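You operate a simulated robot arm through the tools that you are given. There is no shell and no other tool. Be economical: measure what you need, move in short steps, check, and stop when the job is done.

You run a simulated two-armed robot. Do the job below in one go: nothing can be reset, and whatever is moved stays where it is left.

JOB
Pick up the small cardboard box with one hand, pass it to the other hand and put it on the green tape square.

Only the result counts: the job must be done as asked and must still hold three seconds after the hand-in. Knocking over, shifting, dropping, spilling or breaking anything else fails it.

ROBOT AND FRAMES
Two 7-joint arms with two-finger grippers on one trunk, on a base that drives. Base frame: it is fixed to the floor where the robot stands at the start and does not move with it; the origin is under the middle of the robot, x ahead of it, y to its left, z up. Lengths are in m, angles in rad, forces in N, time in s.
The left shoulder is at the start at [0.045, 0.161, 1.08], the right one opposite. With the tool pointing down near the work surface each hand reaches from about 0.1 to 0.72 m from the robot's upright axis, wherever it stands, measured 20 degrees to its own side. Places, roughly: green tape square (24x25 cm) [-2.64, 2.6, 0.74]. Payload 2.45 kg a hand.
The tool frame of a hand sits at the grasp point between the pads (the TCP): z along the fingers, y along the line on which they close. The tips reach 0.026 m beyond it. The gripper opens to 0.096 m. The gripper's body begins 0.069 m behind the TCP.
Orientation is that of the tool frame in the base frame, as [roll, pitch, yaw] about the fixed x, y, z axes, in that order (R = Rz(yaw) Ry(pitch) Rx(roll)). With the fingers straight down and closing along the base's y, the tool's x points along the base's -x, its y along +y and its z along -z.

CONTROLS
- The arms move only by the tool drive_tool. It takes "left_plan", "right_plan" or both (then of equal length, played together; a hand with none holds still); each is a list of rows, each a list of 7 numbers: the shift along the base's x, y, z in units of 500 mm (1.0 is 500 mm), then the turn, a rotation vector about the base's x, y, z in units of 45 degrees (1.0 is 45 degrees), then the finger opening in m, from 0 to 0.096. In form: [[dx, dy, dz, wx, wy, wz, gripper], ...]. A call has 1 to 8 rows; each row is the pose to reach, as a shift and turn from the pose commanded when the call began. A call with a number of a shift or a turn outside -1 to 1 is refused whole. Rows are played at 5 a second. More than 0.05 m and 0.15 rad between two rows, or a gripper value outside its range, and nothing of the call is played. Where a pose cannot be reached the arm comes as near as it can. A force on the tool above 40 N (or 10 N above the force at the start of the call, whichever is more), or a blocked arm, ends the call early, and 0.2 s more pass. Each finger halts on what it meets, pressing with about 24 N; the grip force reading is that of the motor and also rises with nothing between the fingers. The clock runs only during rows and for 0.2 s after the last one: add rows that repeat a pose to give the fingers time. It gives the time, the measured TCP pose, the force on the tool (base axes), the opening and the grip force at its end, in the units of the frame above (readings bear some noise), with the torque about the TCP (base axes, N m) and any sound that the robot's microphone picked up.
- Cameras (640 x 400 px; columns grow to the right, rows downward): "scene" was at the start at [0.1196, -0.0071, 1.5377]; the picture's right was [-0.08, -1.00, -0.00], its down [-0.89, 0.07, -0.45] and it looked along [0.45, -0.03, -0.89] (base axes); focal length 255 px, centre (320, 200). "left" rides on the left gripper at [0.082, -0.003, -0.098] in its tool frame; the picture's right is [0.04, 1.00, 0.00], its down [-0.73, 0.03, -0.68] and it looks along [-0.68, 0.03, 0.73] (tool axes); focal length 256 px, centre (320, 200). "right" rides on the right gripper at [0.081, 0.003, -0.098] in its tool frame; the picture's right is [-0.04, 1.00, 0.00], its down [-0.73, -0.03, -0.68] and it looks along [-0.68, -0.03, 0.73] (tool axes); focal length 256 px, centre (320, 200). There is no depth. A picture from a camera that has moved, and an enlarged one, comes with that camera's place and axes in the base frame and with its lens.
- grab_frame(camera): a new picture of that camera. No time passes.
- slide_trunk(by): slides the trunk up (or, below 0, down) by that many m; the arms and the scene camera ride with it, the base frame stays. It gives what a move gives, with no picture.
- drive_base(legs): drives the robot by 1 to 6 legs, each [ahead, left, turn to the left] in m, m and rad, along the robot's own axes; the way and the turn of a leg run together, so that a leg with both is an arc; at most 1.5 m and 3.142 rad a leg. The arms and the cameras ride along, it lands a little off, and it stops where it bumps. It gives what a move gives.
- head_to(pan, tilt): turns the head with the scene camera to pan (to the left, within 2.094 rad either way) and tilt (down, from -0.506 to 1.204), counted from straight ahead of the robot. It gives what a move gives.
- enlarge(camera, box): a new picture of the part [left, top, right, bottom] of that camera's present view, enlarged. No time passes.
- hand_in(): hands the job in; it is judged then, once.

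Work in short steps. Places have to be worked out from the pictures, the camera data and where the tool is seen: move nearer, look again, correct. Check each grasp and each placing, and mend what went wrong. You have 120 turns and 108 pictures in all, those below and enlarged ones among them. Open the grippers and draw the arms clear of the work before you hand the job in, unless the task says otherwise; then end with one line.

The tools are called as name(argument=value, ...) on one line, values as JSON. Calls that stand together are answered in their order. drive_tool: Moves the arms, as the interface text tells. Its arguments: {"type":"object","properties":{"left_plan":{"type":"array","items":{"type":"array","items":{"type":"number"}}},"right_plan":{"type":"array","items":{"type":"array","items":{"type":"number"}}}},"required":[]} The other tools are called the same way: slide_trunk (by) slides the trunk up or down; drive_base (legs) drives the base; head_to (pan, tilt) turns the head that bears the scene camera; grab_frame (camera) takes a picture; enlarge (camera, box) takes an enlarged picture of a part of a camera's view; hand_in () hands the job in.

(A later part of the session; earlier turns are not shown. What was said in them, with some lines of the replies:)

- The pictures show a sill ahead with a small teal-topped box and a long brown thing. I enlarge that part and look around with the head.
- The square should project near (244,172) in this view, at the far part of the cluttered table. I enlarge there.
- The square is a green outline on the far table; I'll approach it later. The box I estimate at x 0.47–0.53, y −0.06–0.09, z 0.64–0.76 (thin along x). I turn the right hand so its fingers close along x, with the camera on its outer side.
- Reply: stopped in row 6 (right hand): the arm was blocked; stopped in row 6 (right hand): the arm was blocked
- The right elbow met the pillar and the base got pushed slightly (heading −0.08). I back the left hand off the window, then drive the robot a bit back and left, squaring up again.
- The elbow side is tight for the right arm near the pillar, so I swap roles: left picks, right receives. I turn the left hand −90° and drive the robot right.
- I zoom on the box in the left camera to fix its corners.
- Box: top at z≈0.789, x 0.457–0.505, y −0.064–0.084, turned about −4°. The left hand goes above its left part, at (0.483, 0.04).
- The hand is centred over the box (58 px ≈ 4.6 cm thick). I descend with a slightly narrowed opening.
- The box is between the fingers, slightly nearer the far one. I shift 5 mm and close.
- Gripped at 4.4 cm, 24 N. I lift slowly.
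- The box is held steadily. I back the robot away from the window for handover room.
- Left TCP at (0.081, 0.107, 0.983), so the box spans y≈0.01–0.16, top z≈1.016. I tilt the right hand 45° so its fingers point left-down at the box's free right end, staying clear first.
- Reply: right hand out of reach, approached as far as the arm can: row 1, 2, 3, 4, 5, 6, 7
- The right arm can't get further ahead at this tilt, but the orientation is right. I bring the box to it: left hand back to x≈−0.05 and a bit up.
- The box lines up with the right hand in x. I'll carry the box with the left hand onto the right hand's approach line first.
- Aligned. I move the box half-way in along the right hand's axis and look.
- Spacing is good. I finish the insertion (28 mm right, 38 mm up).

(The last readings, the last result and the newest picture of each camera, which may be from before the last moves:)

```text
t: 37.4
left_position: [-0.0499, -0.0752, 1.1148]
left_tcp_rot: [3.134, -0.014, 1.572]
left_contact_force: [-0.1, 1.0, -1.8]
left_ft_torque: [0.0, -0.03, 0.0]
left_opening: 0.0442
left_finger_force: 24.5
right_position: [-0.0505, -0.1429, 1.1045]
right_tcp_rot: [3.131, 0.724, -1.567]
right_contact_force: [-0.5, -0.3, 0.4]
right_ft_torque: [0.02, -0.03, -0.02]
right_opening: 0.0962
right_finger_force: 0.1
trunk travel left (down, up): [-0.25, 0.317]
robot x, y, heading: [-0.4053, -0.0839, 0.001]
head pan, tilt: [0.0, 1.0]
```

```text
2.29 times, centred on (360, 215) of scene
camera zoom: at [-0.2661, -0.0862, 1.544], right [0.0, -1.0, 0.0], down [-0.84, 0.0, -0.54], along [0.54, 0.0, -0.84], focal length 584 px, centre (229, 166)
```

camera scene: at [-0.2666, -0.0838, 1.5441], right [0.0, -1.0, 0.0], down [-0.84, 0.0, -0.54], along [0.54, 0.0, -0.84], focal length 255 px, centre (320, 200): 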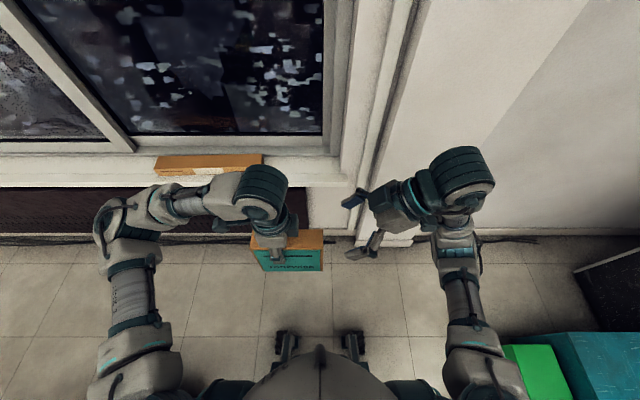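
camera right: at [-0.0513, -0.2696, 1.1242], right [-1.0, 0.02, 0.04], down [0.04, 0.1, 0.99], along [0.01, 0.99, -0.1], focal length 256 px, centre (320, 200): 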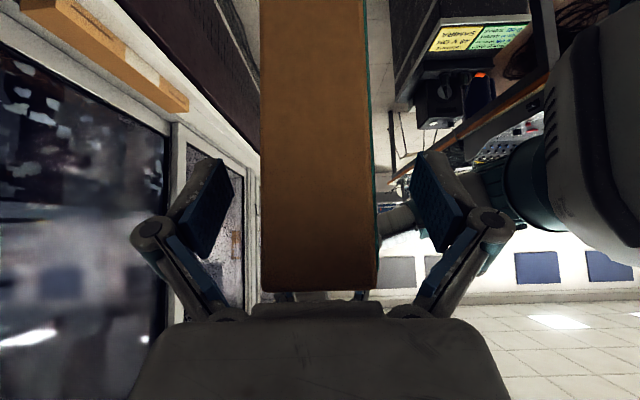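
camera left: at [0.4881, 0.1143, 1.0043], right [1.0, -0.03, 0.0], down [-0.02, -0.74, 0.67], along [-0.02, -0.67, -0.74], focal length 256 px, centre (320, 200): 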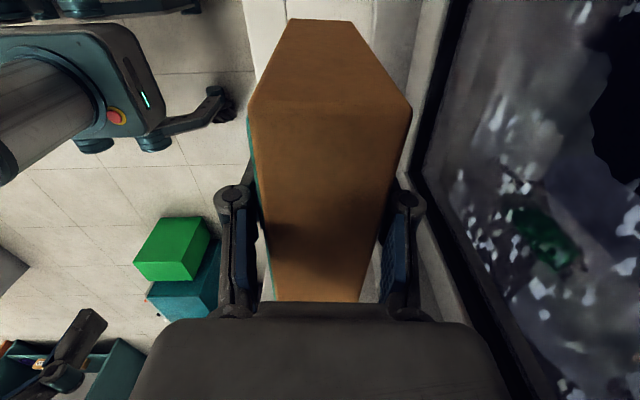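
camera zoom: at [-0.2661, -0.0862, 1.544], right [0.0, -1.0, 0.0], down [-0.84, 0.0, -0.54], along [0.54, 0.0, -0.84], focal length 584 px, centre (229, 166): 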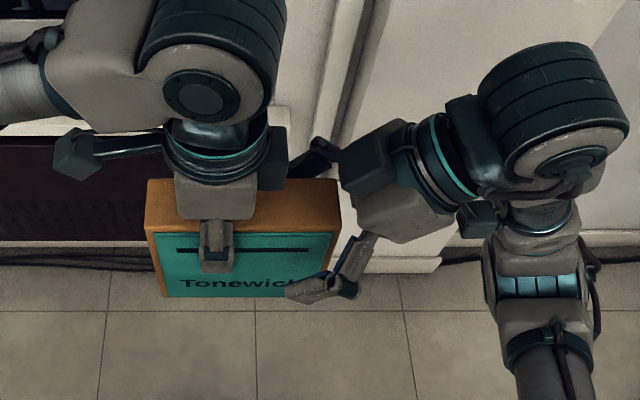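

The box's right end is between the right fingers. I close the right gripper while the left holds.

drive_tool(right_plan=[[0, 0, 0, 0, 0, 0, 0.06], [0, 0, 0, 0, 0, 0, 0.03], [0, 0, 0, 0, 0, 0, 0.03], [0, 0, 0, 0, 0, 0, 0.03], [0, 0, 0, 0, 0, 0, 0.03]], left_plan=[[0, 0, 0, 0, 0, 0, 0.03], [0, 0, 0, 0, 0, 0, 0.03], [0, 0, 0, 0, 0, 0, 0.03], [0, 0, 0, 0, 0, 0, 0.03], [0, 0, 0, 0, 0, 0, 0.03]])

grab_frame(camera="right")

```text
t: 38.6
left_position: [-0.0492, -0.0746, 1.1157]
left_tcp_rot: [3.137, -0.016, 1.57]
left_contact_force: [-15.4, 5.3, -4.2]
left_ft_torque: [0.27, 0.33, -0.31]
left_opening: 0.0443
left_finger_force: 24.1
right_position: [-0.0502, -0.1431, 1.1061]
right_tcp_rot: [3.129, 0.724, -1.568]
right_contact_force: [15.9, -5.7, 3.1]
right_ft_torque: [0.05, -0.21, -0.75]
right_opening: 0.0443
right_finger_force: 24.1
trunk travel left (down, up): [-0.25, 0.317]
robot x, y, heading: [-0.4024, -0.087, 0.001]
head pan, tilt: [0.0, 1.0]
```

```text
71 pictures are left
camera right: at [-0.0513, -0.2689, 1.1247], right [-1.0, 0.02, 0.04], down [0.04, 0.1, 0.99], along [0.02, 0.99, -0.1], focal length 256 px, centre (320, 200)
```

right: 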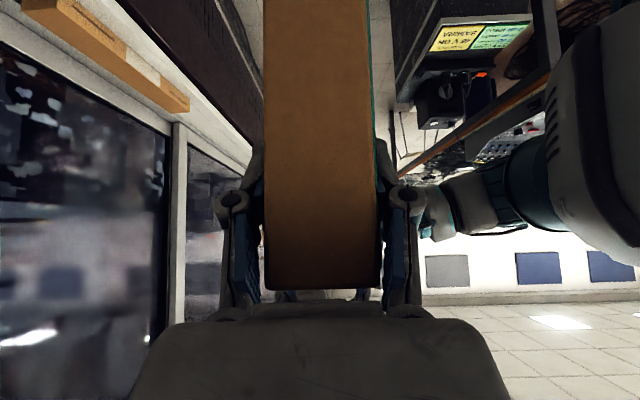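

Both hands hold it. I open the left gripper while the right keeps holding.

drive_tool(left_plan=[[0, 0, 0, 0, 0, 0, 0.055], [0, 0, 0, 0, 0, 0, 0.08], [0, 0, 0, 0, 0, 0, 0.08], [0, 0, 0, 0, 0, 0, 0.08]])

enlarge(camera="scene", box=[220, 130, 500, 300])

grab_frame(camera="left")

```text
t: 39.6
left_position: [-0.0498, -0.0754, 1.1157]
left_tcp_rot: [3.133, -0.011, 1.572]
left_contact_force: [0.6, -0.2, 0.3]
left_ft_torque: [0.01, -0.01, 0.02]
left_opening: 0.08
left_finger_force: 0.0
right_position: [-0.0504, -0.1415, 1.1051]
right_tcp_rot: [3.129, 0.725, -1.564]
right_contact_force: [-0.3, -0.1, 0.4]
right_ft_torque: [-0.02, 0.01, -0.01]
right_opening: 0.0444
right_finger_force: 23.9
trunk travel left (down, up): [-0.25, 0.317]
robot x, y, heading: [-0.3994, -0.0823, 0.002]
head pan, tilt: [0.0, 1.0]
```

```text
2.29 times, centred on (360, 215) of scene
camera zoom: at [-0.2663, -0.0849, 1.544], right [0.0, -1.0, 0.0], down [-0.84, 0.0, -0.54], along [0.54, 0.0, -0.84], focal length 584 px, centre (229, 166)
```

zoom: 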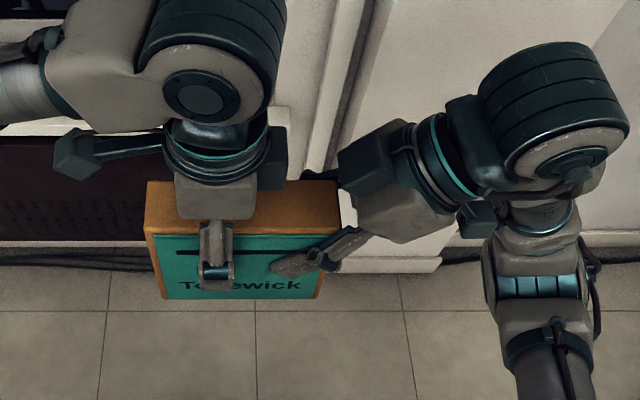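

```text
69 pictures are left
camera left: at [-0.0533, 0.0069, 1.2155], right [1.0, 0.04, 0.01], down [0.03, -0.74, 0.67], along [0.03, -0.67, -0.74], focal length 256 px, centre (320, 200)
```

left: 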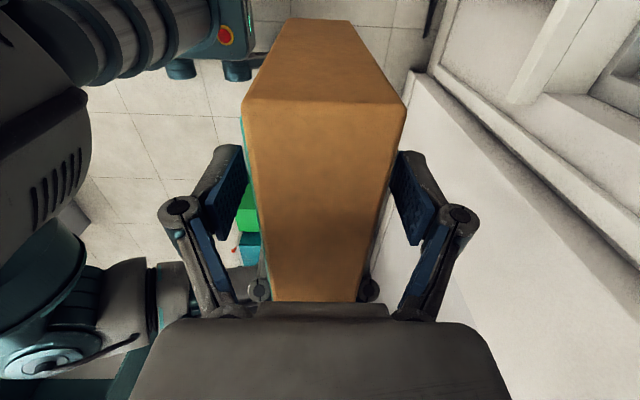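

The right hand alone holds the box. The left withdraws upward, then to its left.

drive_tool(left_plan=[[0, 0, 0.08, 0, 0, 0, 0.08], [0, 0.01, 0.16, 0, 0, 0, 0.08], [0, 0.06, 0.2, 0, 0, 0, 0.08], [0, 0.14, 0.2, 0, 0, 0, 0.08], [0, 0.22, 0.2, 0, 0, 0, 0.08], [0, 0.3, 0.2, 0, 0, 0, 0.08], [0, 0.38, 0.18, 0, 0, 0, 0.08], [0, 0.46, 0.14, 0, 0, 0, 0.08]])

grab_frame(camera="scene")

```text
t: 41.4
left_position: [-0.0507, 0.1613, 1.1873]
left_tcp_rot: [3.134, -0.008, 1.571]
left_contact_force: [0.8, -0.1, -0.5]
left_ft_torque: [-0.02, -0.02, -0.01]
left_opening: 0.0799
left_finger_force: 0.0
right_position: [-0.0507, -0.1388, 1.1056]
right_tcp_rot: [3.129, 0.72, -1.564]
right_contact_force: [0.2, 0.4, 0.5]
right_ft_torque: [-0.09, 0.0, -0.01]
right_opening: 0.0439
right_finger_force: 23.8
trunk travel left (down, up): [-0.25, 0.317]
robot x, y, heading: [-0.4008, -0.0815, 0.001]
head pan, tilt: [0.0, 1.0]
```

```text
68 pictures are left
camera scene: at [-0.2674, -0.0794, 1.5441], right [0.0, -1.0, 0.0], down [-0.84, 0.0, -0.54], along [0.54, 0.0, -0.84], focal length 255 px, centre (320, 200)
```

scene: 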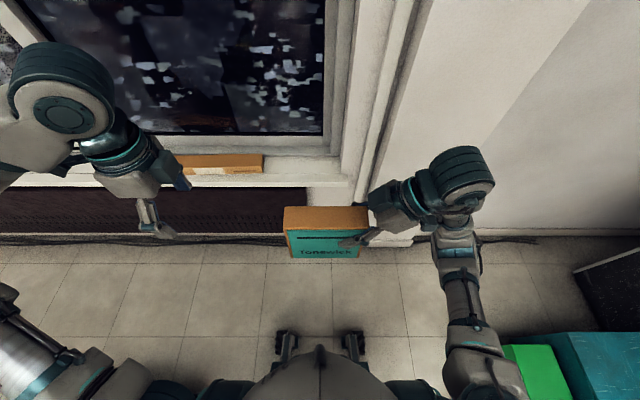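

The right hand holds the box. I now turn left 90° in place, slide into the window corridor (x≈0), and look ahead.

drive_base(legs=[[0, 0, 1.571], [0, -0.42, 0]])

head_to(pan=0, tilt=0.7)

grab_frame(camera="scene")

```text
t: 47.8
left_position: [-0.2171, 0.2662, 1.1872]
left_tcp_rot: [3.134, -0.01, 3.118]
left_contact_force: [-0.6, 0.3, 0.1]
left_ft_torque: [0.04, 0.01, 0.0]
left_opening: 0.08
left_finger_force: 0.1
right_position: [0.0814, 0.2584, 1.1055]
right_tcp_rot: [3.128, 0.723, -0.022]
right_contact_force: [0.6, -0.5, 0.2]
right_ft_torque: [-0.02, -0.05, 0.01]
right_opening: 0.0444
right_finger_force: 23.9
trunk travel left (down, up): [-0.25, 0.317]
robot x, y, heading: [0.0161, -0.092, 1.547]
head pan, tilt: [0.0, 1.0]
```

```text
t: 48.5
left_position: [-0.2162, 0.262, 1.1884]
left_tcp_rot: [3.131, -0.01, 3.119]
left_contact_force: [0.8, -0.5, 0.2]
left_ft_torque: [-0.01, -0.01, 0.03]
left_opening: 0.0799
left_finger_force: 0.0
right_position: [0.0819, 0.2545, 1.1062]
right_tcp_rot: [3.133, 0.722, -0.019]
right_contact_force: [-0.1, -0.3, 0.5]
right_ft_torque: [-0.01, -0.06, -0.01]
right_opening: 0.0444
right_finger_force: 23.4
trunk travel left (down, up): [-0.25, 0.317]
robot x, y, heading: [0.0145, -0.0896, 1.543]
head pan, tilt: [0.0, 0.7]
```

```text
67 pictures are left
camera scene: at [0.0171, 0.0572, 1.5674], right [1.0, -0.02, 0.0], down [-0.02, -0.65, -0.76], along [0.02, 0.76, -0.65], focal length 255 px, centre (320, 200)
```

scene: 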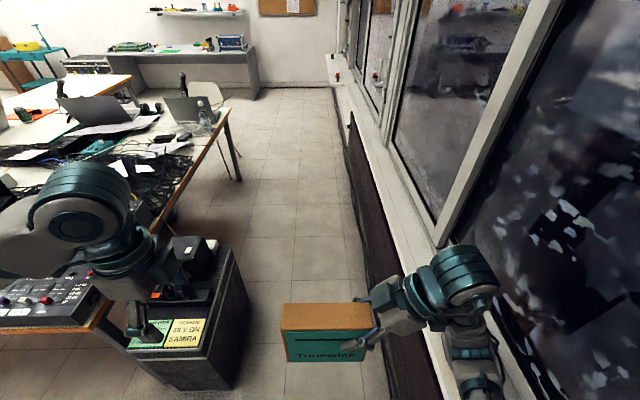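

The corridor floor is clear between bin (x≈−0.43) and radiator (x≈0.38). I shift slightly to its middle and drive ahead in two legs.

drive_base(legs=[[0, 0.03, 0.025], [1.4, 0, 0], [1.4, 0, 0]])

grab_frame(camera="scene")

head_to(pan=1.1, tilt=0.5)

grab_frame(camera="scene")

```text
t: 62.4
left_position: [-0.2755, 3.0268, 1.1935]
left_tcp_rot: [3.131, -0.036, -3.125]
left_contact_force: [0.8, 1.1, 0.0]
left_ft_torque: [-0.01, 0.02, -0.02]
left_opening: 0.0799
left_finger_force: 0.1
right_position: [0.0217, 3.0315, 1.1055]
right_tcp_rot: [3.133, 0.744, 0.022]
right_contact_force: [-0.2, 0.7, -0.1]
right_ft_torque: [-0.03, -0.06, 0.02]
right_opening: 0.0442
right_finger_force: 24.3
trunk travel left (down, up): [-0.25, 0.317]
robot x, y, heading: [-0.0581, 2.6787, 1.585]
head pan, tilt: [0.0, 0.7]
```

```text
66 pictures are left
camera scene: at [-0.0336, 2.8309, 1.5673], right [1.0, 0.02, -0.02], down [0.0, -0.65, -0.76], along [-0.02, 0.76, -0.65], focal length 255 px, centre (320, 200)
```

scene: 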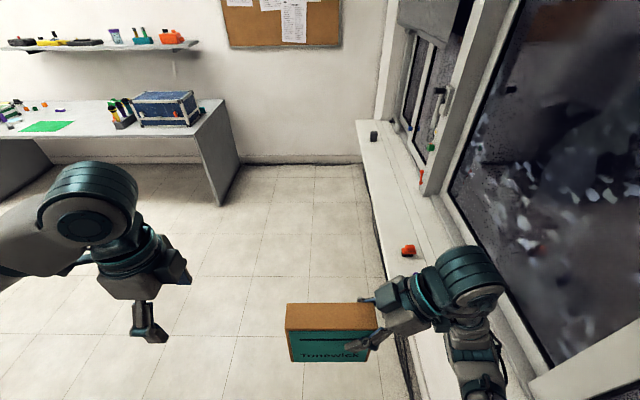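

```text
t: 63.8
left_position: [-0.316, 3.0208, 1.1875]
left_tcp_rot: [3.129, -0.004, -3.124]
left_contact_force: [0.4, 0.7, -0.2]
left_ft_torque: [0.0, -0.03, 0.0]
left_opening: 0.08
left_finger_force: 0.0
right_position: [-0.0175, 3.0284, 1.1089]
right_tcp_rot: [3.137, 0.712, 0.026]
right_contact_force: [0.2, 0.3, 0.3]
right_ft_torque: [0.01, -0.05, -0.01]
right_opening: 0.0442
right_finger_force: 24.2
trunk travel left (down, up): [-0.25, 0.317]
robot x, y, heading: [-0.0575, 2.6819, 1.589]
head pan, tilt: [1.1, 0.499]
```

```text
65 pictures are left
camera scene: at [-0.1668, 2.7848, 1.5838], right [0.44, 0.9, 0.0], down [0.44, -0.21, -0.87], along [-0.78, 0.38, -0.49], focal length 255 px, centre (320, 200)
```

scene: 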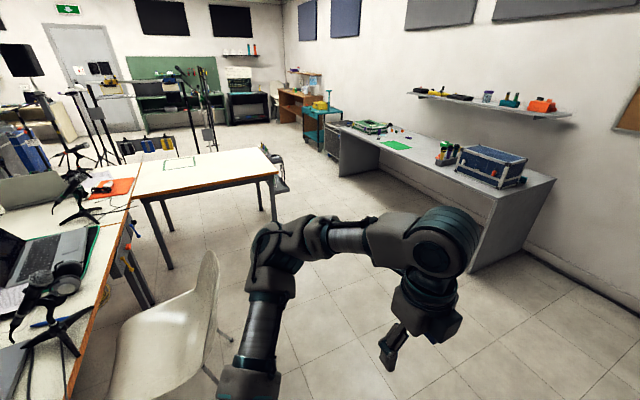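

The tape square lies on the near-left table (east edge x≈−2.1, west edge x≈−2.85); the solid green thing on the bench is something else. I drive on to y≈3.98, turn to face west and advance a bit, then look.

drive_base(legs=[[1.3, 0, 0], [0, 0, 1.555], [1.2, 0, 0]])

head_to(pan=0.25, tilt=0.5)

grab_frame(camera="scene")

```text
t: 79.7
left_position: [-1.6144, 3.8504, 1.1946]
left_tcp_rot: [3.128, -0.034, -1.625]
left_contact_force: [0.6, 1.6, -0.2]
left_ft_torque: [-0.06, 0.0, -0.01]
left_opening: 0.0803
left_finger_force: 0.0
right_position: [-1.6001, 4.1475, 1.1066]
right_tcp_rot: [3.137, 0.741, 1.523]
right_contact_force: [0.0, -0.6, -1.0]
right_ft_torque: [0.01, -0.05, 0.01]
right_opening: 0.0441
right_finger_force: 24.1
trunk travel left (down, up): [-0.25, 0.317]
robot x, y, heading: [-1.2613, 4.0529, 3.088]
head pan, tilt: [1.1, 0.499]
```

```text
t: 80.9
left_position: [-1.6115, 3.8355, 1.1932]
left_tcp_rot: [3.126, -0.022, -1.626]
left_contact_force: [0.1, -0.9, -0.7]
left_ft_torque: [0.02, 0.02, -0.02]
left_opening: 0.0802
left_finger_force: 0.0
right_position: [-1.5976, 4.1343, 1.1078]
right_tcp_rot: [3.141, 0.729, 1.527]
right_contact_force: [0.0, -0.5, -0.8]
right_ft_torque: [0.07, 0.02, 0.01]
right_opening: 0.0444
right_finger_force: 24.0
trunk travel left (down, up): [-0.25, 0.317]
robot x, y, heading: [-1.2659, 4.0495, 3.092]
head pan, tilt: [0.25, 0.499]
```

```text
64 pictures are left
camera scene: at [-1.4146, 4.035, 1.5851], right [-0.2, 0.98, 0.0], down [0.47, 0.09, -0.88], along [-0.86, -0.17, -0.48], focal length 255 px, centre (320, 200)
```

scene: 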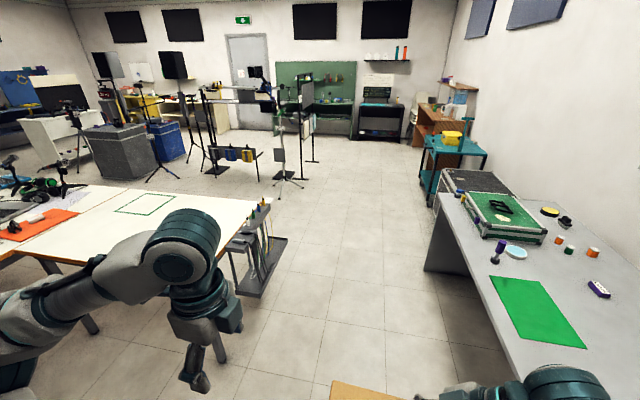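

The way west at y≈4.05 is clear, and so is the floor west of the table. I drive to x≈−3.45 then turn left through south to face east.

drive_base(legs=[[0, 0, 0.05], [1.1, 0, 0], [1.1, 0, 0], [0, 0, 1.571], [0, 0, 1.571]])

head_to(pan=-0.6, tilt=0.7)

grab_frame(camera="scene")

head_to(pan=-1.6, tilt=0.7)

grab_frame(camera="scene")

```text
t: 100.1
left_position: [-3.1677, 4.3097, 1.1922]
left_tcp_rot: [3.125, -0.024, 1.578]
left_contact_force: [0.2, 0.2, 0.2]
left_ft_torque: [0.0, -0.02, 0.03]
left_opening: 0.08
left_finger_force: 0.1
right_position: [-3.1636, 4.0116, 1.1068]
right_tcp_rot: [3.141, 0.729, -1.555]
right_contact_force: [0.5, 0.0, -1.0]
right_ft_torque: [-0.02, -0.01, 0.0]
right_opening: 0.0443
right_finger_force: 24.5
trunk travel left (down, up): [-0.25, 0.317]
robot x, y, heading: [-3.5069, 4.0731, 0.019]
head pan, tilt: [0.25, 0.499]
```

```text
t: 101.2
left_position: [-3.1712, 4.3102, 1.1946]
left_tcp_rot: [3.121, -0.025, 1.576]
left_contact_force: [-0.2, 0.4, 0.3]
left_ft_torque: [0.05, 0.03, -0.02]
left_opening: 0.08
left_finger_force: 0.0
right_position: [-3.1674, 4.0118, 1.1088]
right_tcp_rot: [-3.138, 0.729, -1.552]
right_contact_force: [-0.1, -0.1, -0.3]
right_ft_torque: [-0.02, -0.01, -0.01]
right_opening: 0.0443
right_finger_force: 23.3
trunk travel left (down, up): [-0.25, 0.317]
robot x, y, heading: [-3.5118, 4.0734, 0.004]
head pan, tilt: [-0.6, 0.7]
```

```text
63 pictures are left
camera scene: at [-3.3713, 4.0305, 1.5675], right [-0.56, -0.83, 0.0], down [-0.54, 0.36, -0.76], along [0.63, -0.43, -0.65], focal length 255 px, centre (320, 200)
```

scene: 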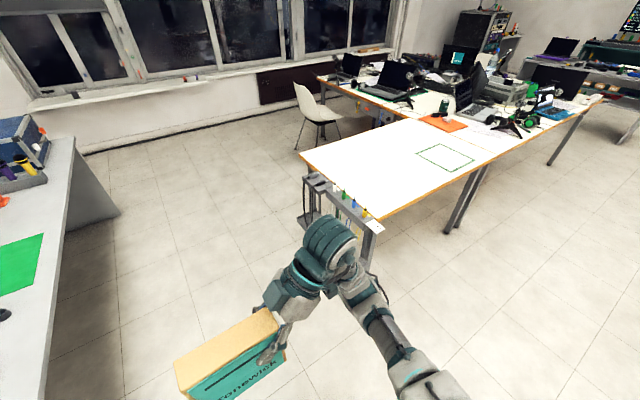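

```text
t: 102.5
left_position: [-3.17, 4.309, 1.1938]
left_tcp_rot: [3.123, -0.024, 1.578]
left_contact_force: [0.7, 1.4, -1.2]
left_ft_torque: [-0.03, -0.01, 0.01]
left_opening: 0.08
left_finger_force: 0.2
right_position: [-3.1659, 4.0113, 1.1095]
right_tcp_rot: [-3.137, 0.73, -1.552]
right_contact_force: [-0.6, -0.5, -1.5]
right_ft_torque: [-0.05, 0.0, 0.01]
right_opening: 0.0446
right_finger_force: 24.2
trunk travel left (down, up): [-0.25, 0.317]
robot x, y, heading: [-3.509, 4.0792, 0.01]
head pan, tilt: [-1.6, 0.7]
```

```text
62 pictures are left
camera scene: at [-3.4435, 3.9928, 1.5678], right [-1.0, 0.02, 0.0], down [0.01, 0.64, -0.77], along [-0.02, -0.77, -0.64], focal length 255 px, centre (320, 200)
```

scene: 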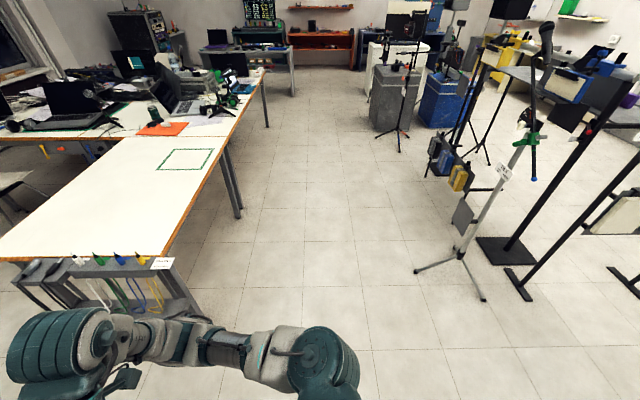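

Everything west of the table is free; the square's centre measures ≈(−2.63, 2.58). Before going there I test the right arm's reach when lower: down 15 cm and ahead 8 cm.

drive_tool(right_plan=[[0, 0, -0.08, 0, 0, 0, 0.03], [0, 0, -0.16, 0, 0, 0, 0.03], [0, 0, -0.24, 0, 0, 0, 0.03], [0, 0, -0.3, 0, 0, 0, 0.03], [0.08, 0, -0.3, 0, 0, 0, 0.03], [0.16, 0, -0.3, 0, 0, 0, 0.03], [0.16, 0, -0.3, 0, 0, 0, 0.03]])

```text
t: 104.1
left_position: [-3.1712, 4.3092, 1.1954]
left_tcp_rot: [3.123, -0.024, 1.578]
left_contact_force: [0.0, 0.1, -0.1]
left_ft_torque: [-0.03, -0.01, 0.0]
left_opening: 0.08
left_finger_force: 0.1
right_position: [-3.1902, 4.0019, 1.046]
right_tcp_rot: [-3.139, 0.73, -1.553]
right_contact_force: [-0.1, -0.2, -1.4]
right_ft_torque: [-0.01, -0.02, 0.0]
right_opening: 0.0444
right_finger_force: 23.4
right hand out of reach, approached as far as the arm can: row 1, 2, 3, 4, 5, 6, 7
trunk travel left (down, up): [-0.25, 0.317]
robot x, y, heading: [-3.5055, 4.0794, 0.007]
head pan, tilt: [-1.6, 0.7]
```

The tilt pointing sideways limits this arm. A forward-pointing tilt should reach much better, so I turn the hand (with the box) about the vertical by −45° as a first half.

drive_tool(right_plan=[[0, 0, 0, 0, 0, -0.167, 0.03], [0, 0, 0, 0, 0, -0.333, 0.03], [0, 0, 0, 0, 0, -0.5, 0.03], [0, 0, 0, 0, 0, -0.667, 0.03], [0, 0, 0, 0, 0, -0.833, 0.03], [0, 0, 0, 0, 0, -1, 0.03], [0, 0, 0, 0, 0, -1, 0.03]])

head_to(pan=0, tilt=0.9)

grab_frame(camera="scene")

```text
t: 105.7
left_position: [-3.1706, 4.3092, 1.1952]
left_tcp_rot: [3.122, -0.024, 1.579]
left_contact_force: [0.3, 0.3, 0.0]
left_ft_torque: [-0.01, 0.01, 0.01]
left_opening: 0.08
left_finger_force: 0.0
right_position: [-3.1542, 4.0149, 1.0717]
right_tcp_rot: [-3.137, 0.73, -2.339]
right_contact_force: [-0.2, 0.3, -0.9]
right_ft_torque: [-0.02, 0.0, -0.01]
right_opening: 0.0443
right_finger_force: 24.0
right hand out of reach, approached as far as the arm can: row 3, 4, 5, 6, 7
trunk travel left (down, up): [-0.25, 0.317]
robot x, y, heading: [-3.5053, 4.0741, 0.013]
head pan, tilt: [-1.6, 0.7]
```

```text
t: 107.4
left_position: [-3.1718, 4.3103, 1.1938]
left_tcp_rot: [3.122, -0.023, 1.577]
left_contact_force: [0.2, -0.4, -0.5]
left_ft_torque: [0.0, 0.02, 0.01]
left_opening: 0.0803
left_finger_force: 0.1
right_position: [-3.1543, 4.0157, 1.0727]
right_tcp_rot: [-3.138, 0.729, -2.334]
right_contact_force: [-0.2, 0.6, -1.2]
right_ft_torque: [-0.04, 0.03, -0.02]
right_opening: 0.0442
right_finger_force: 24.2
trunk travel left (down, up): [-0.25, 0.317]
robot x, y, heading: [-3.5055, 4.0789, 0.013]
head pan, tilt: [0.0, 0.901]
```

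```text
61 pictures are left
camera scene: at [-3.3666, 4.0785, 1.5513], right [0.01, -1.0, 0.0], down [-0.79, -0.01, -0.62], along [0.62, 0.01, -0.79], focal length 255 px, centre (320, 200)
```

scene: 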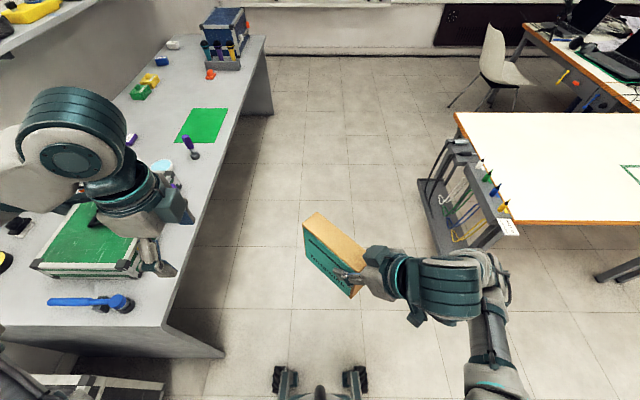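

The turn worked. Second half of the turn, with some forward travel.

drive_tool(right_plan=[[0.04, -0.02, 0, 0, 0, -0.167, 0.03], [0.08, -0.04, 0, 0, 0, -0.333, 0.03], [0.12, -0.06, 0, 0, 0, -0.5, 0.03], [0.16, -0.08, 0, 0, 0, -0.667, 0.03], [0.2, -0.1, 0, 0, 0, -0.833, 0.03], [0.24, -0.12, 0, 0, 0, -1, 0.03], [0.24, -0.12, 0, 0, 0, -1, 0.03]])

grab_frame(camera="scene")

```text
t: 109.0
left_position: [-3.1712, 4.3083, 1.1961]
left_tcp_rot: [3.123, -0.025, 1.577]
left_contact_force: [-0.5, 0.0, 0.7]
left_ft_torque: [0.0, -0.02, 0.0]
left_opening: 0.08
left_finger_force: 0.1
right_position: [-3.034, 3.956, 1.0739]
right_tcp_rot: [-3.136, 0.73, -3.122]
right_contact_force: [0.2, 0.2, -1.6]
right_ft_torque: [-0.02, 0.03, 0.03]
right_opening: 0.0443
right_finger_force: 24.1
trunk travel left (down, up): [-0.25, 0.317]
robot x, y, heading: [-3.5076, 4.0773, 0.016]
head pan, tilt: [0.0, 0.901]
```

```text
60 pictures are left
camera scene: at [-3.3666, 4.0782, 1.5513], right [0.01, -1.0, 0.0], down [-0.79, -0.01, -0.62], along [0.62, 0.01, -0.79], focal length 255 px, centre (320, 200)
```

scene: 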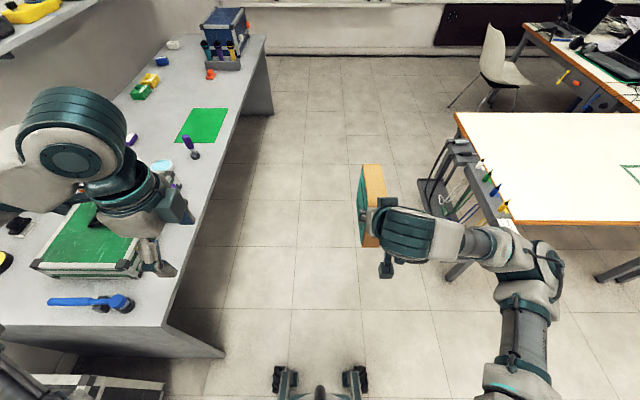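

Reached cleanly; the box now points ahead. I test lowering to z≈0.87 here in free air.

drive_tool(right_plan=[[0, 0, -0.08, 0, 0, 0, 0.03], [0, 0, -0.16, 0, 0, 0, 0.03], [0, 0, -0.24, 0, 0, 0, 0.03], [0, 0, -0.32, 0, 0, 0, 0.03], [0, 0, -0.4, 0, 0, 0, 0.03], [0, 0, -0.4, 0, 0, 0, 0.03]])

drive_tool(right_plan=[[0.0, 0, 0.08, 0, 0, 0, 0.03], [0.0, 0, 0.16, 0, 0, 0, 0.03], [0.0, 0, 0.24, 0, 0, 0, 0.03], [0.0, 0, 0.32, 0, 0, 0, 0.03], [0.0, 0, 0.32, 0, 0, 0, 0.03]])

```text
t: 110.4
left_position: [-3.1717, 4.3089, 1.1956]
left_tcp_rot: [3.122, -0.024, 1.578]
left_contact_force: [-0.5, 0.2, -0.6]
left_ft_torque: [-0.03, 0.01, 0.0]
left_opening: 0.0799
left_finger_force: 0.1
right_position: [-3.033, 3.9553, 0.8743]
right_tcp_rot: [-3.136, 0.731, -3.121]
right_contact_force: [0.1, -0.2, -1.6]
right_ft_torque: [0.02, 0.05, -0.01]
right_opening: 0.0444
right_finger_force: 23.8
trunk travel left (down, up): [-0.25, 0.317]
robot x, y, heading: [-3.5106, 4.081, 0.011]
head pan, tilt: [0.0, 0.901]
```

```text
t: 111.6
left_position: [-3.1708, 4.3083, 1.1948]
left_tcp_rot: [3.123, -0.024, 1.577]
left_contact_force: [1.2, 0.4, 0.2]
left_ft_torque: [-0.01, 0.01, 0.0]
left_opening: 0.0799
left_finger_force: 0.1
right_position: [-3.0338, 3.9555, 1.0342]
right_tcp_rot: [-3.134, 0.732, -3.121]
right_contact_force: [-0.2, -0.1, -1.4]
right_ft_torque: [0.0, 0.05, 0.02]
right_opening: 0.0444
right_finger_force: 24.1
trunk travel left (down, up): [-0.25, 0.317]
robot x, y, heading: [-3.5066, 4.078, 0.01]
head pan, tilt: [0.0, 0.901]
```

Low reach works. Now I drive sideways right to y≈2.70, keeping off the table for now.

drive_base(legs=[[0, -1.37, 0]])

head_to(pan=-0.15, tilt=0.9)

grab_frame(camera="scene")

```text
t: 118.4
left_position: [-3.161, 2.9385, 1.195]
left_tcp_rot: [3.123, -0.025, 1.567]
left_contact_force: [-0.1, 0.6, -0.3]
left_ft_torque: [0.0, 0.02, 0.0]
left_opening: 0.0801
left_finger_force: 0.0
right_position: [-3.0275, 2.5828, 1.0335]
right_tcp_rot: [-3.134, 0.73, -3.131]
right_contact_force: [1.0, 0.8, -0.6]
right_ft_torque: [0.01, 0.03, 0.01]
right_opening: 0.0441
right_finger_force: 24.3
trunk travel left (down, up): [-0.25, 0.317]
robot x, y, heading: [-3.5003, 2.7069, -0.001]
head pan, tilt: [0.0, 0.901]
```

```text
t: 119.1
left_position: [-3.1649, 2.9374, 1.1956]
left_tcp_rot: [3.12, -0.025, 1.566]
left_contact_force: [-0.3, 0.3, 0.4]
left_ft_torque: [0.02, 0.03, 0.01]
left_opening: 0.08
left_finger_force: 0.0
right_position: [-3.0306, 2.5832, 1.0359]
right_tcp_rot: [-3.136, 0.733, -3.13]
right_contact_force: [0.4, -0.2, -1.6]
right_ft_torque: [0.01, 0.02, -0.02]
right_opening: 0.0443
right_finger_force: 23.8
trunk travel left (down, up): [-0.25, 0.317]
robot x, y, heading: [-3.5003, 2.7103, 0.003]
head pan, tilt: [-0.15, 0.901]
```

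```text
59 pictures are left
camera scene: at [-3.3605, 2.6972, 1.5513], right [-0.15, -0.99, 0.0], down [-0.78, 0.12, -0.62], along [0.61, -0.09, -0.79], focal length 255 px, centre (320, 200)
```

scene: 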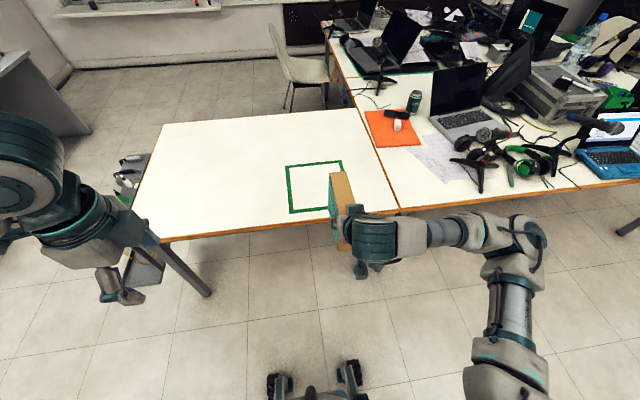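

The square's centre re-measures ≈(−2.65, 2.60), so the TCP should go to about (−2.695, 2.60). I drive ahead 0.33 m and check clearances.

drive_base(legs=[[0.33, 0.015, 0]])

grab_frame(camera="scene")

grab_frame(camera="right")

grab_frame(camera="left")

```text
t: 121.3
left_position: [-2.8383, 2.9529, 1.1958]
left_tcp_rot: [3.119, -0.025, 1.571]
left_contact_force: [-0.1, -0.1, -0.2]
left_ft_torque: [0.02, 0.05, -0.02]
left_opening: 0.08
left_finger_force: 0.1
right_position: [-2.7033, 2.5997, 1.0352]
right_tcp_rot: [-3.137, 0.733, -3.128]
right_contact_force: [-0.2, 0.5, -0.5]
right_ft_torque: [0.02, 0.06, 0.02]
right_opening: 0.0442
right_finger_force: 24.0
trunk travel left (down, up): [-0.25, 0.317]
robot x, y, heading: [-3.1709, 2.7272, 0.001]
head pan, tilt: [-0.15, 0.901]
```

```text
58 pictures are left
camera scene: at [-3.0332, 2.7124, 1.5514], right [-0.15, -0.99, 0.0], down [-0.78, 0.12, -0.62], along [0.61, -0.09, -0.79], focal length 255 px, centre (320, 200)
```

scene: 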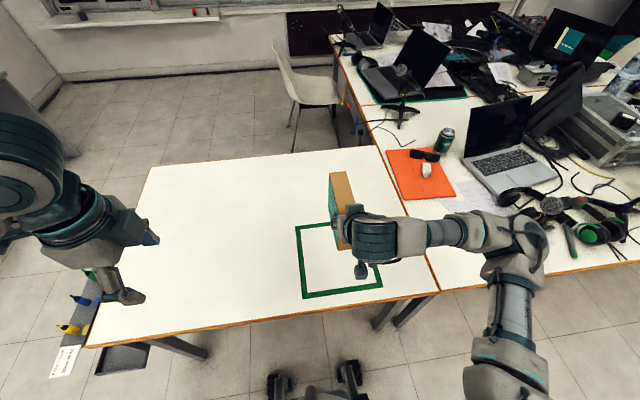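

```text
57 pictures are left
camera right: at [-2.8295, 2.6008, 1.0534], right [0.02, 1.0, 0.02], down [0.09, -0.02, 1.0], along [1.0, -0.02, -0.09], focal length 256 px, centre (320, 200)
```

right: 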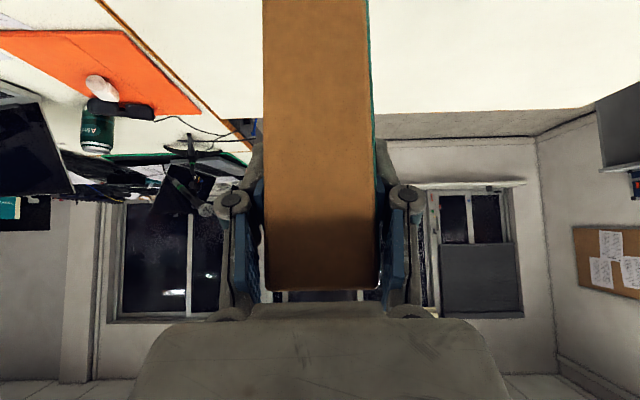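

```text
56 pictures are left
camera left: at [-2.8438, 3.0333, 1.2974], right [1.0, 0.04, 0.02], down [0.01, -0.75, 0.66], along [0.04, -0.66, -0.75], focal length 256 px, centre (320, 200)
```

left: 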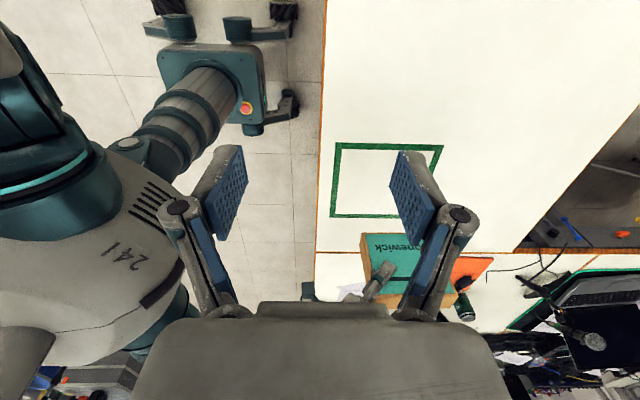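

Box is centred over the square (box centre ≈(−2.658, 2.60)). I lower to TCP z≈0.86 first.

drive_tool(right_plan=[[0.01, 0, -0.08, 0, 0, 0, 0.03], [0.02, 0, -0.16, 0, 0, 0, 0.03], [0.02, 0, -0.24, 0, 0, 0, 0.03], [0.02, 0, -0.3, 0, 0, 0, 0.03], [0.02, 0, -0.35, 0, 0, 0, 0.03], [0.02, 0, -0.35, 0, 0, 0, 0.03]])

grab_frame(camera="scene")

grab_frame(camera="left")

grab_frame(camera="right")

```text
t: 122.7
left_position: [-2.8407, 2.9538, 1.197]
left_tcp_rot: [3.115, -0.023, 1.571]
left_contact_force: [0.2, 0.9, -0.4]
left_ft_torque: [0.01, 0.03, -0.01]
left_opening: 0.0801
left_finger_force: 0.1
right_position: [-2.6978, 2.602, 0.8595]
right_tcp_rot: [-3.137, 0.736, -3.127]
right_contact_force: [-0.6, -0.6, -1.2]
right_ft_torque: [-0.01, 0.02, 0.02]
right_opening: 0.0442
right_finger_force: 23.7
trunk travel left (down, up): [-0.25, 0.317]
robot x, y, heading: [-3.1711, 2.7253, 0.005]
head pan, tilt: [-0.15, 0.901]
```

```text
55 pictures are left
camera scene: at [-3.0331, 2.713, 1.5514], right [-0.15, -0.99, 0.0], down [-0.78, 0.12, -0.62], along [0.61, -0.09, -0.79], focal length 255 px, centre (320, 200)
```

scene: 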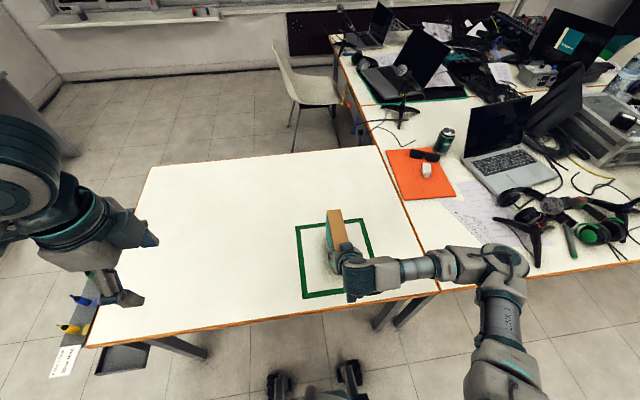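

```text
54 pictures are left
camera left: at [-2.8475, 3.0338, 1.2985], right [1.0, 0.04, 0.03], down [0.01, -0.75, 0.66], along [0.05, -0.66, -0.75], focal length 256 px, centre (320, 200)
```

left: 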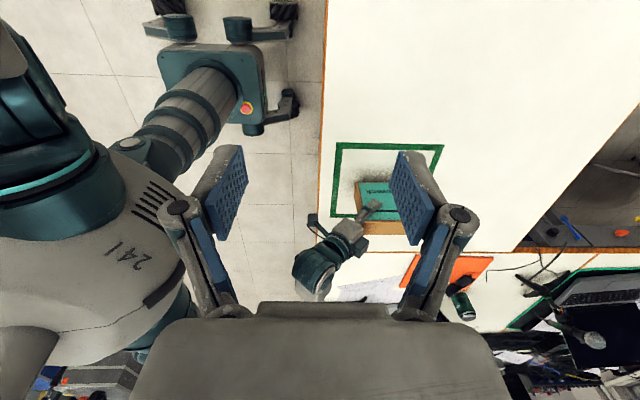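

```text
53 pictures are left
camera right: at [-2.8232, 2.6025, 0.8784], right [0.02, 1.0, 0.02], down [0.09, -0.02, 1.0], along [1.0, -0.02, -0.09], focal length 256 px, centre (320, 200)
```

right: 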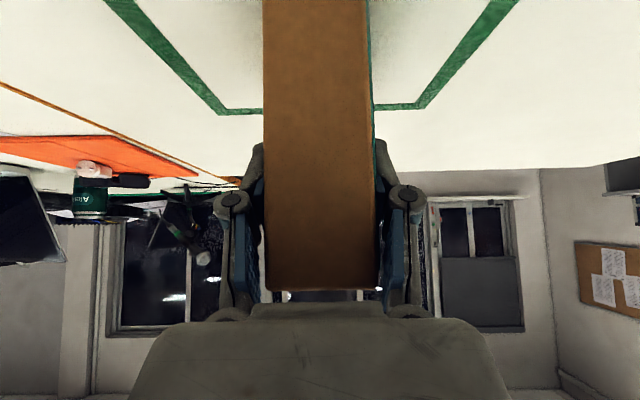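

About 2 cm above the table. I lower 16 mm in small rows, then feel for contact.

drive_tool(right_plan=[[0, 0, -0.012, 0, 0, 0, 0.03], [0, 0, -0.024, 0, 0, 0, 0.03], [0, 0, -0.032, 0, 0, 0, 0.03], [0, 0, -0.032, 0, 0, 0, 0.03]])

enlarge(camera="left", box=[300, 120, 460, 260])

```text
t: 123.7
left_position: [-2.8416, 2.9545, 1.1974]
left_tcp_rot: [3.115, -0.024, 1.569]
left_contact_force: [0.1, 0.2, 0.9]
left_ft_torque: [0.02, -0.01, 0.0]
left_opening: 0.0802
left_finger_force: 0.1
right_position: [-2.6964, 2.5987, 0.8457]
right_tcp_rot: [-3.137, 0.734, -3.128]
right_contact_force: [0.3, 0.0, -0.5]
right_ft_torque: [0.05, -0.04, 0.03]
right_opening: 0.0443
right_finger_force: 24.6
trunk travel left (down, up): [-0.25, 0.317]
robot x, y, heading: [-3.1696, 2.7246, 0.001]
head pan, tilt: [-0.15, 0.901]
```

```text
2.86 times, centred on (380, 190) of left
camera zoom: at [-2.8473, 3.0339, 1.2984], right [1.0, 0.04, 0.03], down [0.01, -0.75, 0.66], along [0.05, -0.66, -0.75], focal length 731 px, centre (149, 229)
```

zoom: 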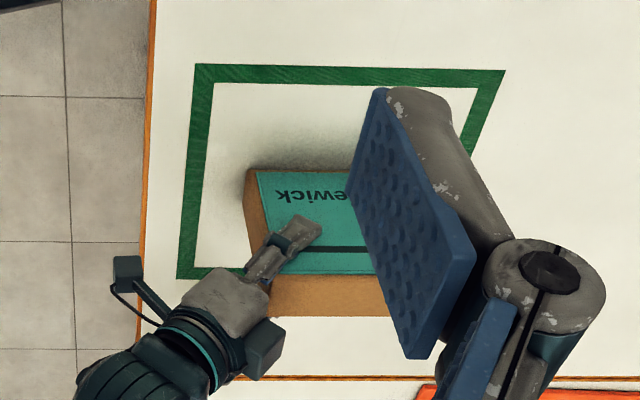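

No contact yet; I go down in 2 mm rows.

drive_tool(right_plan=[[0, 0, -0.004, 0, 0, 0, 0.03], [0, 0, -0.008, 0, 0, 0, 0.03], [0, 0, -0.012, 0, 0, 0, 0.03], [0, 0, -0.014, 0, 0, 0, 0.03]])

```text
t: 124.7
left_position: [-2.8417, 2.9542, 1.1976]
left_tcp_rot: [3.115, -0.024, 1.57]
left_contact_force: [0.8, 0.7, -0.5]
left_ft_torque: [-0.01, 0.0, 0.01]
left_opening: 0.0802
left_finger_force: 0.1
right_position: [-2.6971, 2.5996, 0.8406]
right_tcp_rot: [-3.138, 0.74, -3.128]
right_contact_force: [2.4, -2.2, 23.5]
right_ft_torque: [-0.07, -0.41, -0.03]
right_opening: 0.0448
right_finger_force: 23.7
trunk travel left (down, up): [-0.25, 0.317]
robot x, y, heading: [-3.1724, 2.7236, 0.004]
head pan, tilt: [-0.15, 0.901]
```

Firm contact (23 N). I ease 1.5 mm and open the fingers.

drive_tool(right_plan=[[0, 0, 0.003, 0, 0, 0, 0.03], [0, 0, 0.003, 0, 0, 0, 0.05], [0, 0, 0.003, 0, 0, 0, 0.07], [0, 0, 0.003, 0, 0, 0, 0.085], [0, 0, 0.003, 0, 0, 0, 0.085]])

grab_frame(camera="right")

enlarge(camera="scene", box=[260, 180, 420, 310])

```text
t: 125.9
left_position: [-2.8411, 2.9531, 1.197]
left_tcp_rot: [3.116, -0.023, 1.569]
left_contact_force: [-0.2, -0.8, -0.2]
left_ft_torque: [-0.02, 0.0, 0.01]
left_opening: 0.0798
left_finger_force: 0.0
right_position: [-2.6966, 2.5996, 0.8408]
right_tcp_rot: [-3.136, 0.735, -3.127]
right_contact_force: [0.1, 0.4, 0.3]
right_ft_torque: [0.03, 0.0, -0.01]
right_opening: 0.085
right_finger_force: 0.0
trunk travel left (down, up): [-0.25, 0.317]
robot x, y, heading: [-3.1749, 2.7222, -0.001]
head pan, tilt: [-0.15, 0.901]
```

```text
51 pictures are left
camera right: at [-2.8233, 2.6009, 0.8583], right [0.02, 1.0, 0.02], down [0.09, -0.02, 1.0], along [1.0, -0.02, -0.09], focal length 256 px, centre (320, 200)
```

right: 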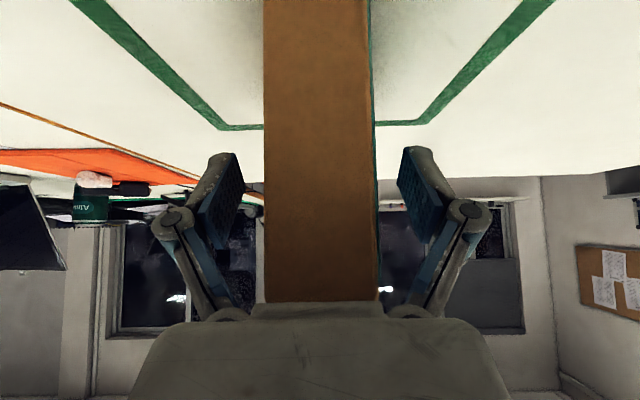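

```text
3.08 times, centred on (340, 245) of scene
camera zoom: at [-3.0332, 2.7131, 1.5514], right [-0.15, -0.99, 0.0], down [-0.78, 0.12, -0.62], along [0.61, -0.09, -0.79], focal length 786 px, centre (258, 62)
```

zoom: 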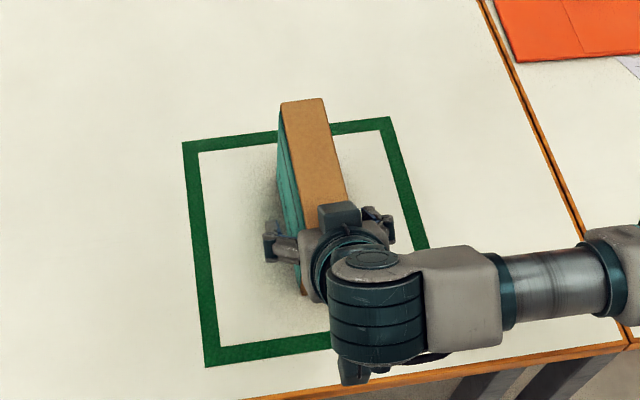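

The box stands free inside the square. The right hand withdraws back along its own finger axis.

drive_tool(right_plan=[[-0.034, 0, 0.037, 0, 0, 0, 0.085], [-0.067, 0, 0.074, 0, 0, 0, 0.085], [-0.12, 0, 0.132, 0, 0, 0, 0.085], [-0.17, 0, 0.19, 0, 0, 0, 0.085], [-0.22, 0, 0.25, 0, 0, 0, 0.085], [-0.27, 0, 0.31, 0, 0, 0, 0.085], [-0.27, 0, 0.31, 0, 0, 0, 0.085]])

grab_frame(camera="scene")

grab_frame(camera="left")

```text
t: 127.5
left_position: [-2.8417, 2.9538, 1.1963]
left_tcp_rot: [3.116, -0.025, 1.572]
left_contact_force: [-0.3, -0.2, 0.1]
left_ft_torque: [-0.02, 0.04, -0.01]
left_opening: 0.0803
left_finger_force: 0.1
right_position: [-2.7803, 2.6326, 1.0175]
right_tcp_rot: [-3.137, 0.732, -3.128]
right_contact_force: [0.2, 0.5, -0.1]
right_ft_torque: [-0.03, -0.01, -0.01]
right_opening: 0.0848
right_finger_force: 0.1
right hand out of reach, approached as far as the arm can: row 3, 4, 5, 6, 7
trunk travel left (down, up): [-0.25, 0.317]
robot x, y, heading: [-3.1713, 2.7242, 0.002]
head pan, tilt: [-0.15, 0.901]
```

```text
49 pictures are left
camera scene: at [-3.0326, 2.7142, 1.5512], right [-0.15, -0.99, 0.0], down [-0.78, 0.11, -0.62], along [0.61, -0.09, -0.79], focal length 255 px, centre (320, 200)
```

scene: 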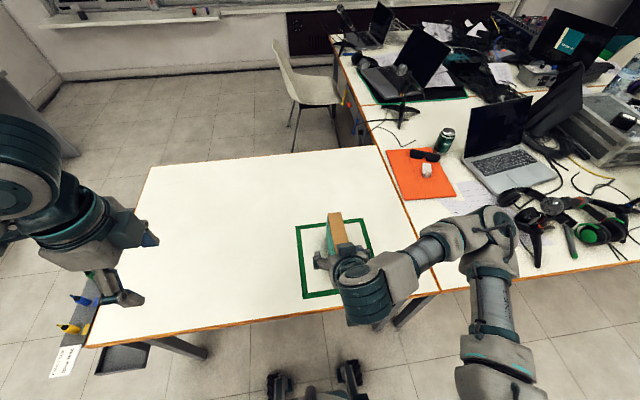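

```text
48 pictures are left
camera left: at [-2.8466, 3.0345, 1.2979], right [1.0, 0.04, 0.03], down [0.01, -0.75, 0.66], along [0.04, -0.66, -0.75], focal length 256 px, centre (320, 200)
```

left: 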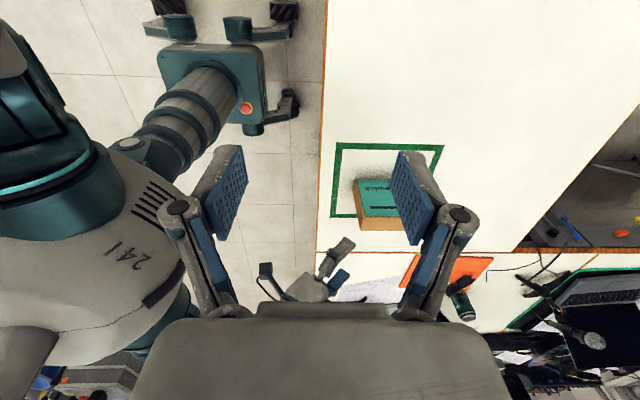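

The hand is clear above the box (tips well over z 0.88). I back the robot away from the table and check the box.

drive_base(legs=[[-0.3, 0, 0]])

enlarge(camera="scene", box=[240, 100, 440, 260])

grab_frame(camera="scene")

```text
t: 129.5
left_position: [-3.142, 2.9521, 1.1976]
left_tcp_rot: [3.115, -0.026, 1.568]
left_contact_force: [0.4, -0.2, -0.8]
left_ft_torque: [0.01, -0.03, -0.02]
left_opening: 0.08
left_finger_force: 0.1
right_position: [-3.0804, 2.6303, 1.0186]
right_tcp_rot: [-3.133, 0.736, -3.131]
right_contact_force: [-0.8, -0.5, -0.3]
right_ft_torque: [0.02, -0.02, 0.01]
right_opening: 0.0847
right_finger_force: 0.1
trunk travel left (down, up): [-0.25, 0.317]
robot x, y, heading: [-3.4762, 2.7243, -0.003]
head pan, tilt: [-0.15, 0.901]
```

```text
2.50 times, centred on (340, 180) of scene
camera zoom: at [-3.3334, 2.7121, 1.5512], right [-0.15, -0.99, 0.0], down [-0.78, 0.12, -0.62], along [0.61, -0.09, -0.79], focal length 638 px, centre (270, 250)
```

zoom: 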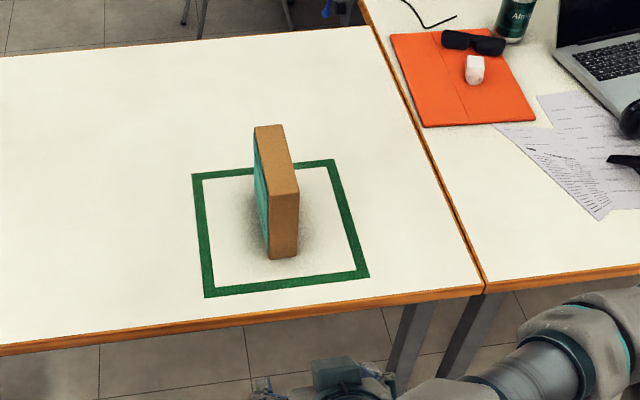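

```text
46 pictures are left
camera scene: at [-3.3334, 2.7121, 1.5512], right [-0.15, -0.99, 0.0], down [-0.78, 0.12, -0.62], along [0.61, -0.09, -0.79], focal length 255 px, centre (320, 200)
```

scene: 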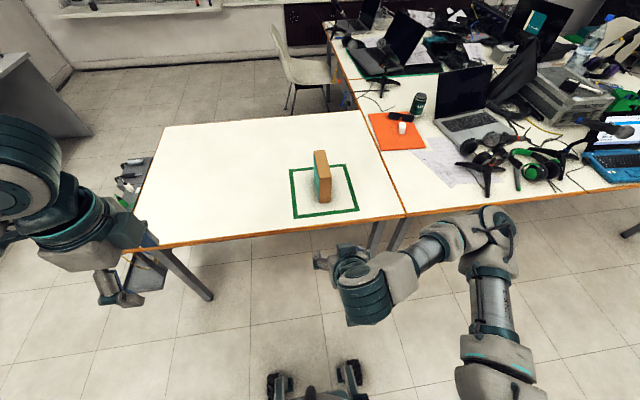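

The box stands upright in the middle of the green square, both grippers are open and the arms are clear, so I hand in.

hand_in()

```text
The job is handed in.
```

I picked up the small cardboard box with the left hand, passed it to the right in mid-air and stood it upright inside the green tape square; it is handed in with both grippers open and clear.
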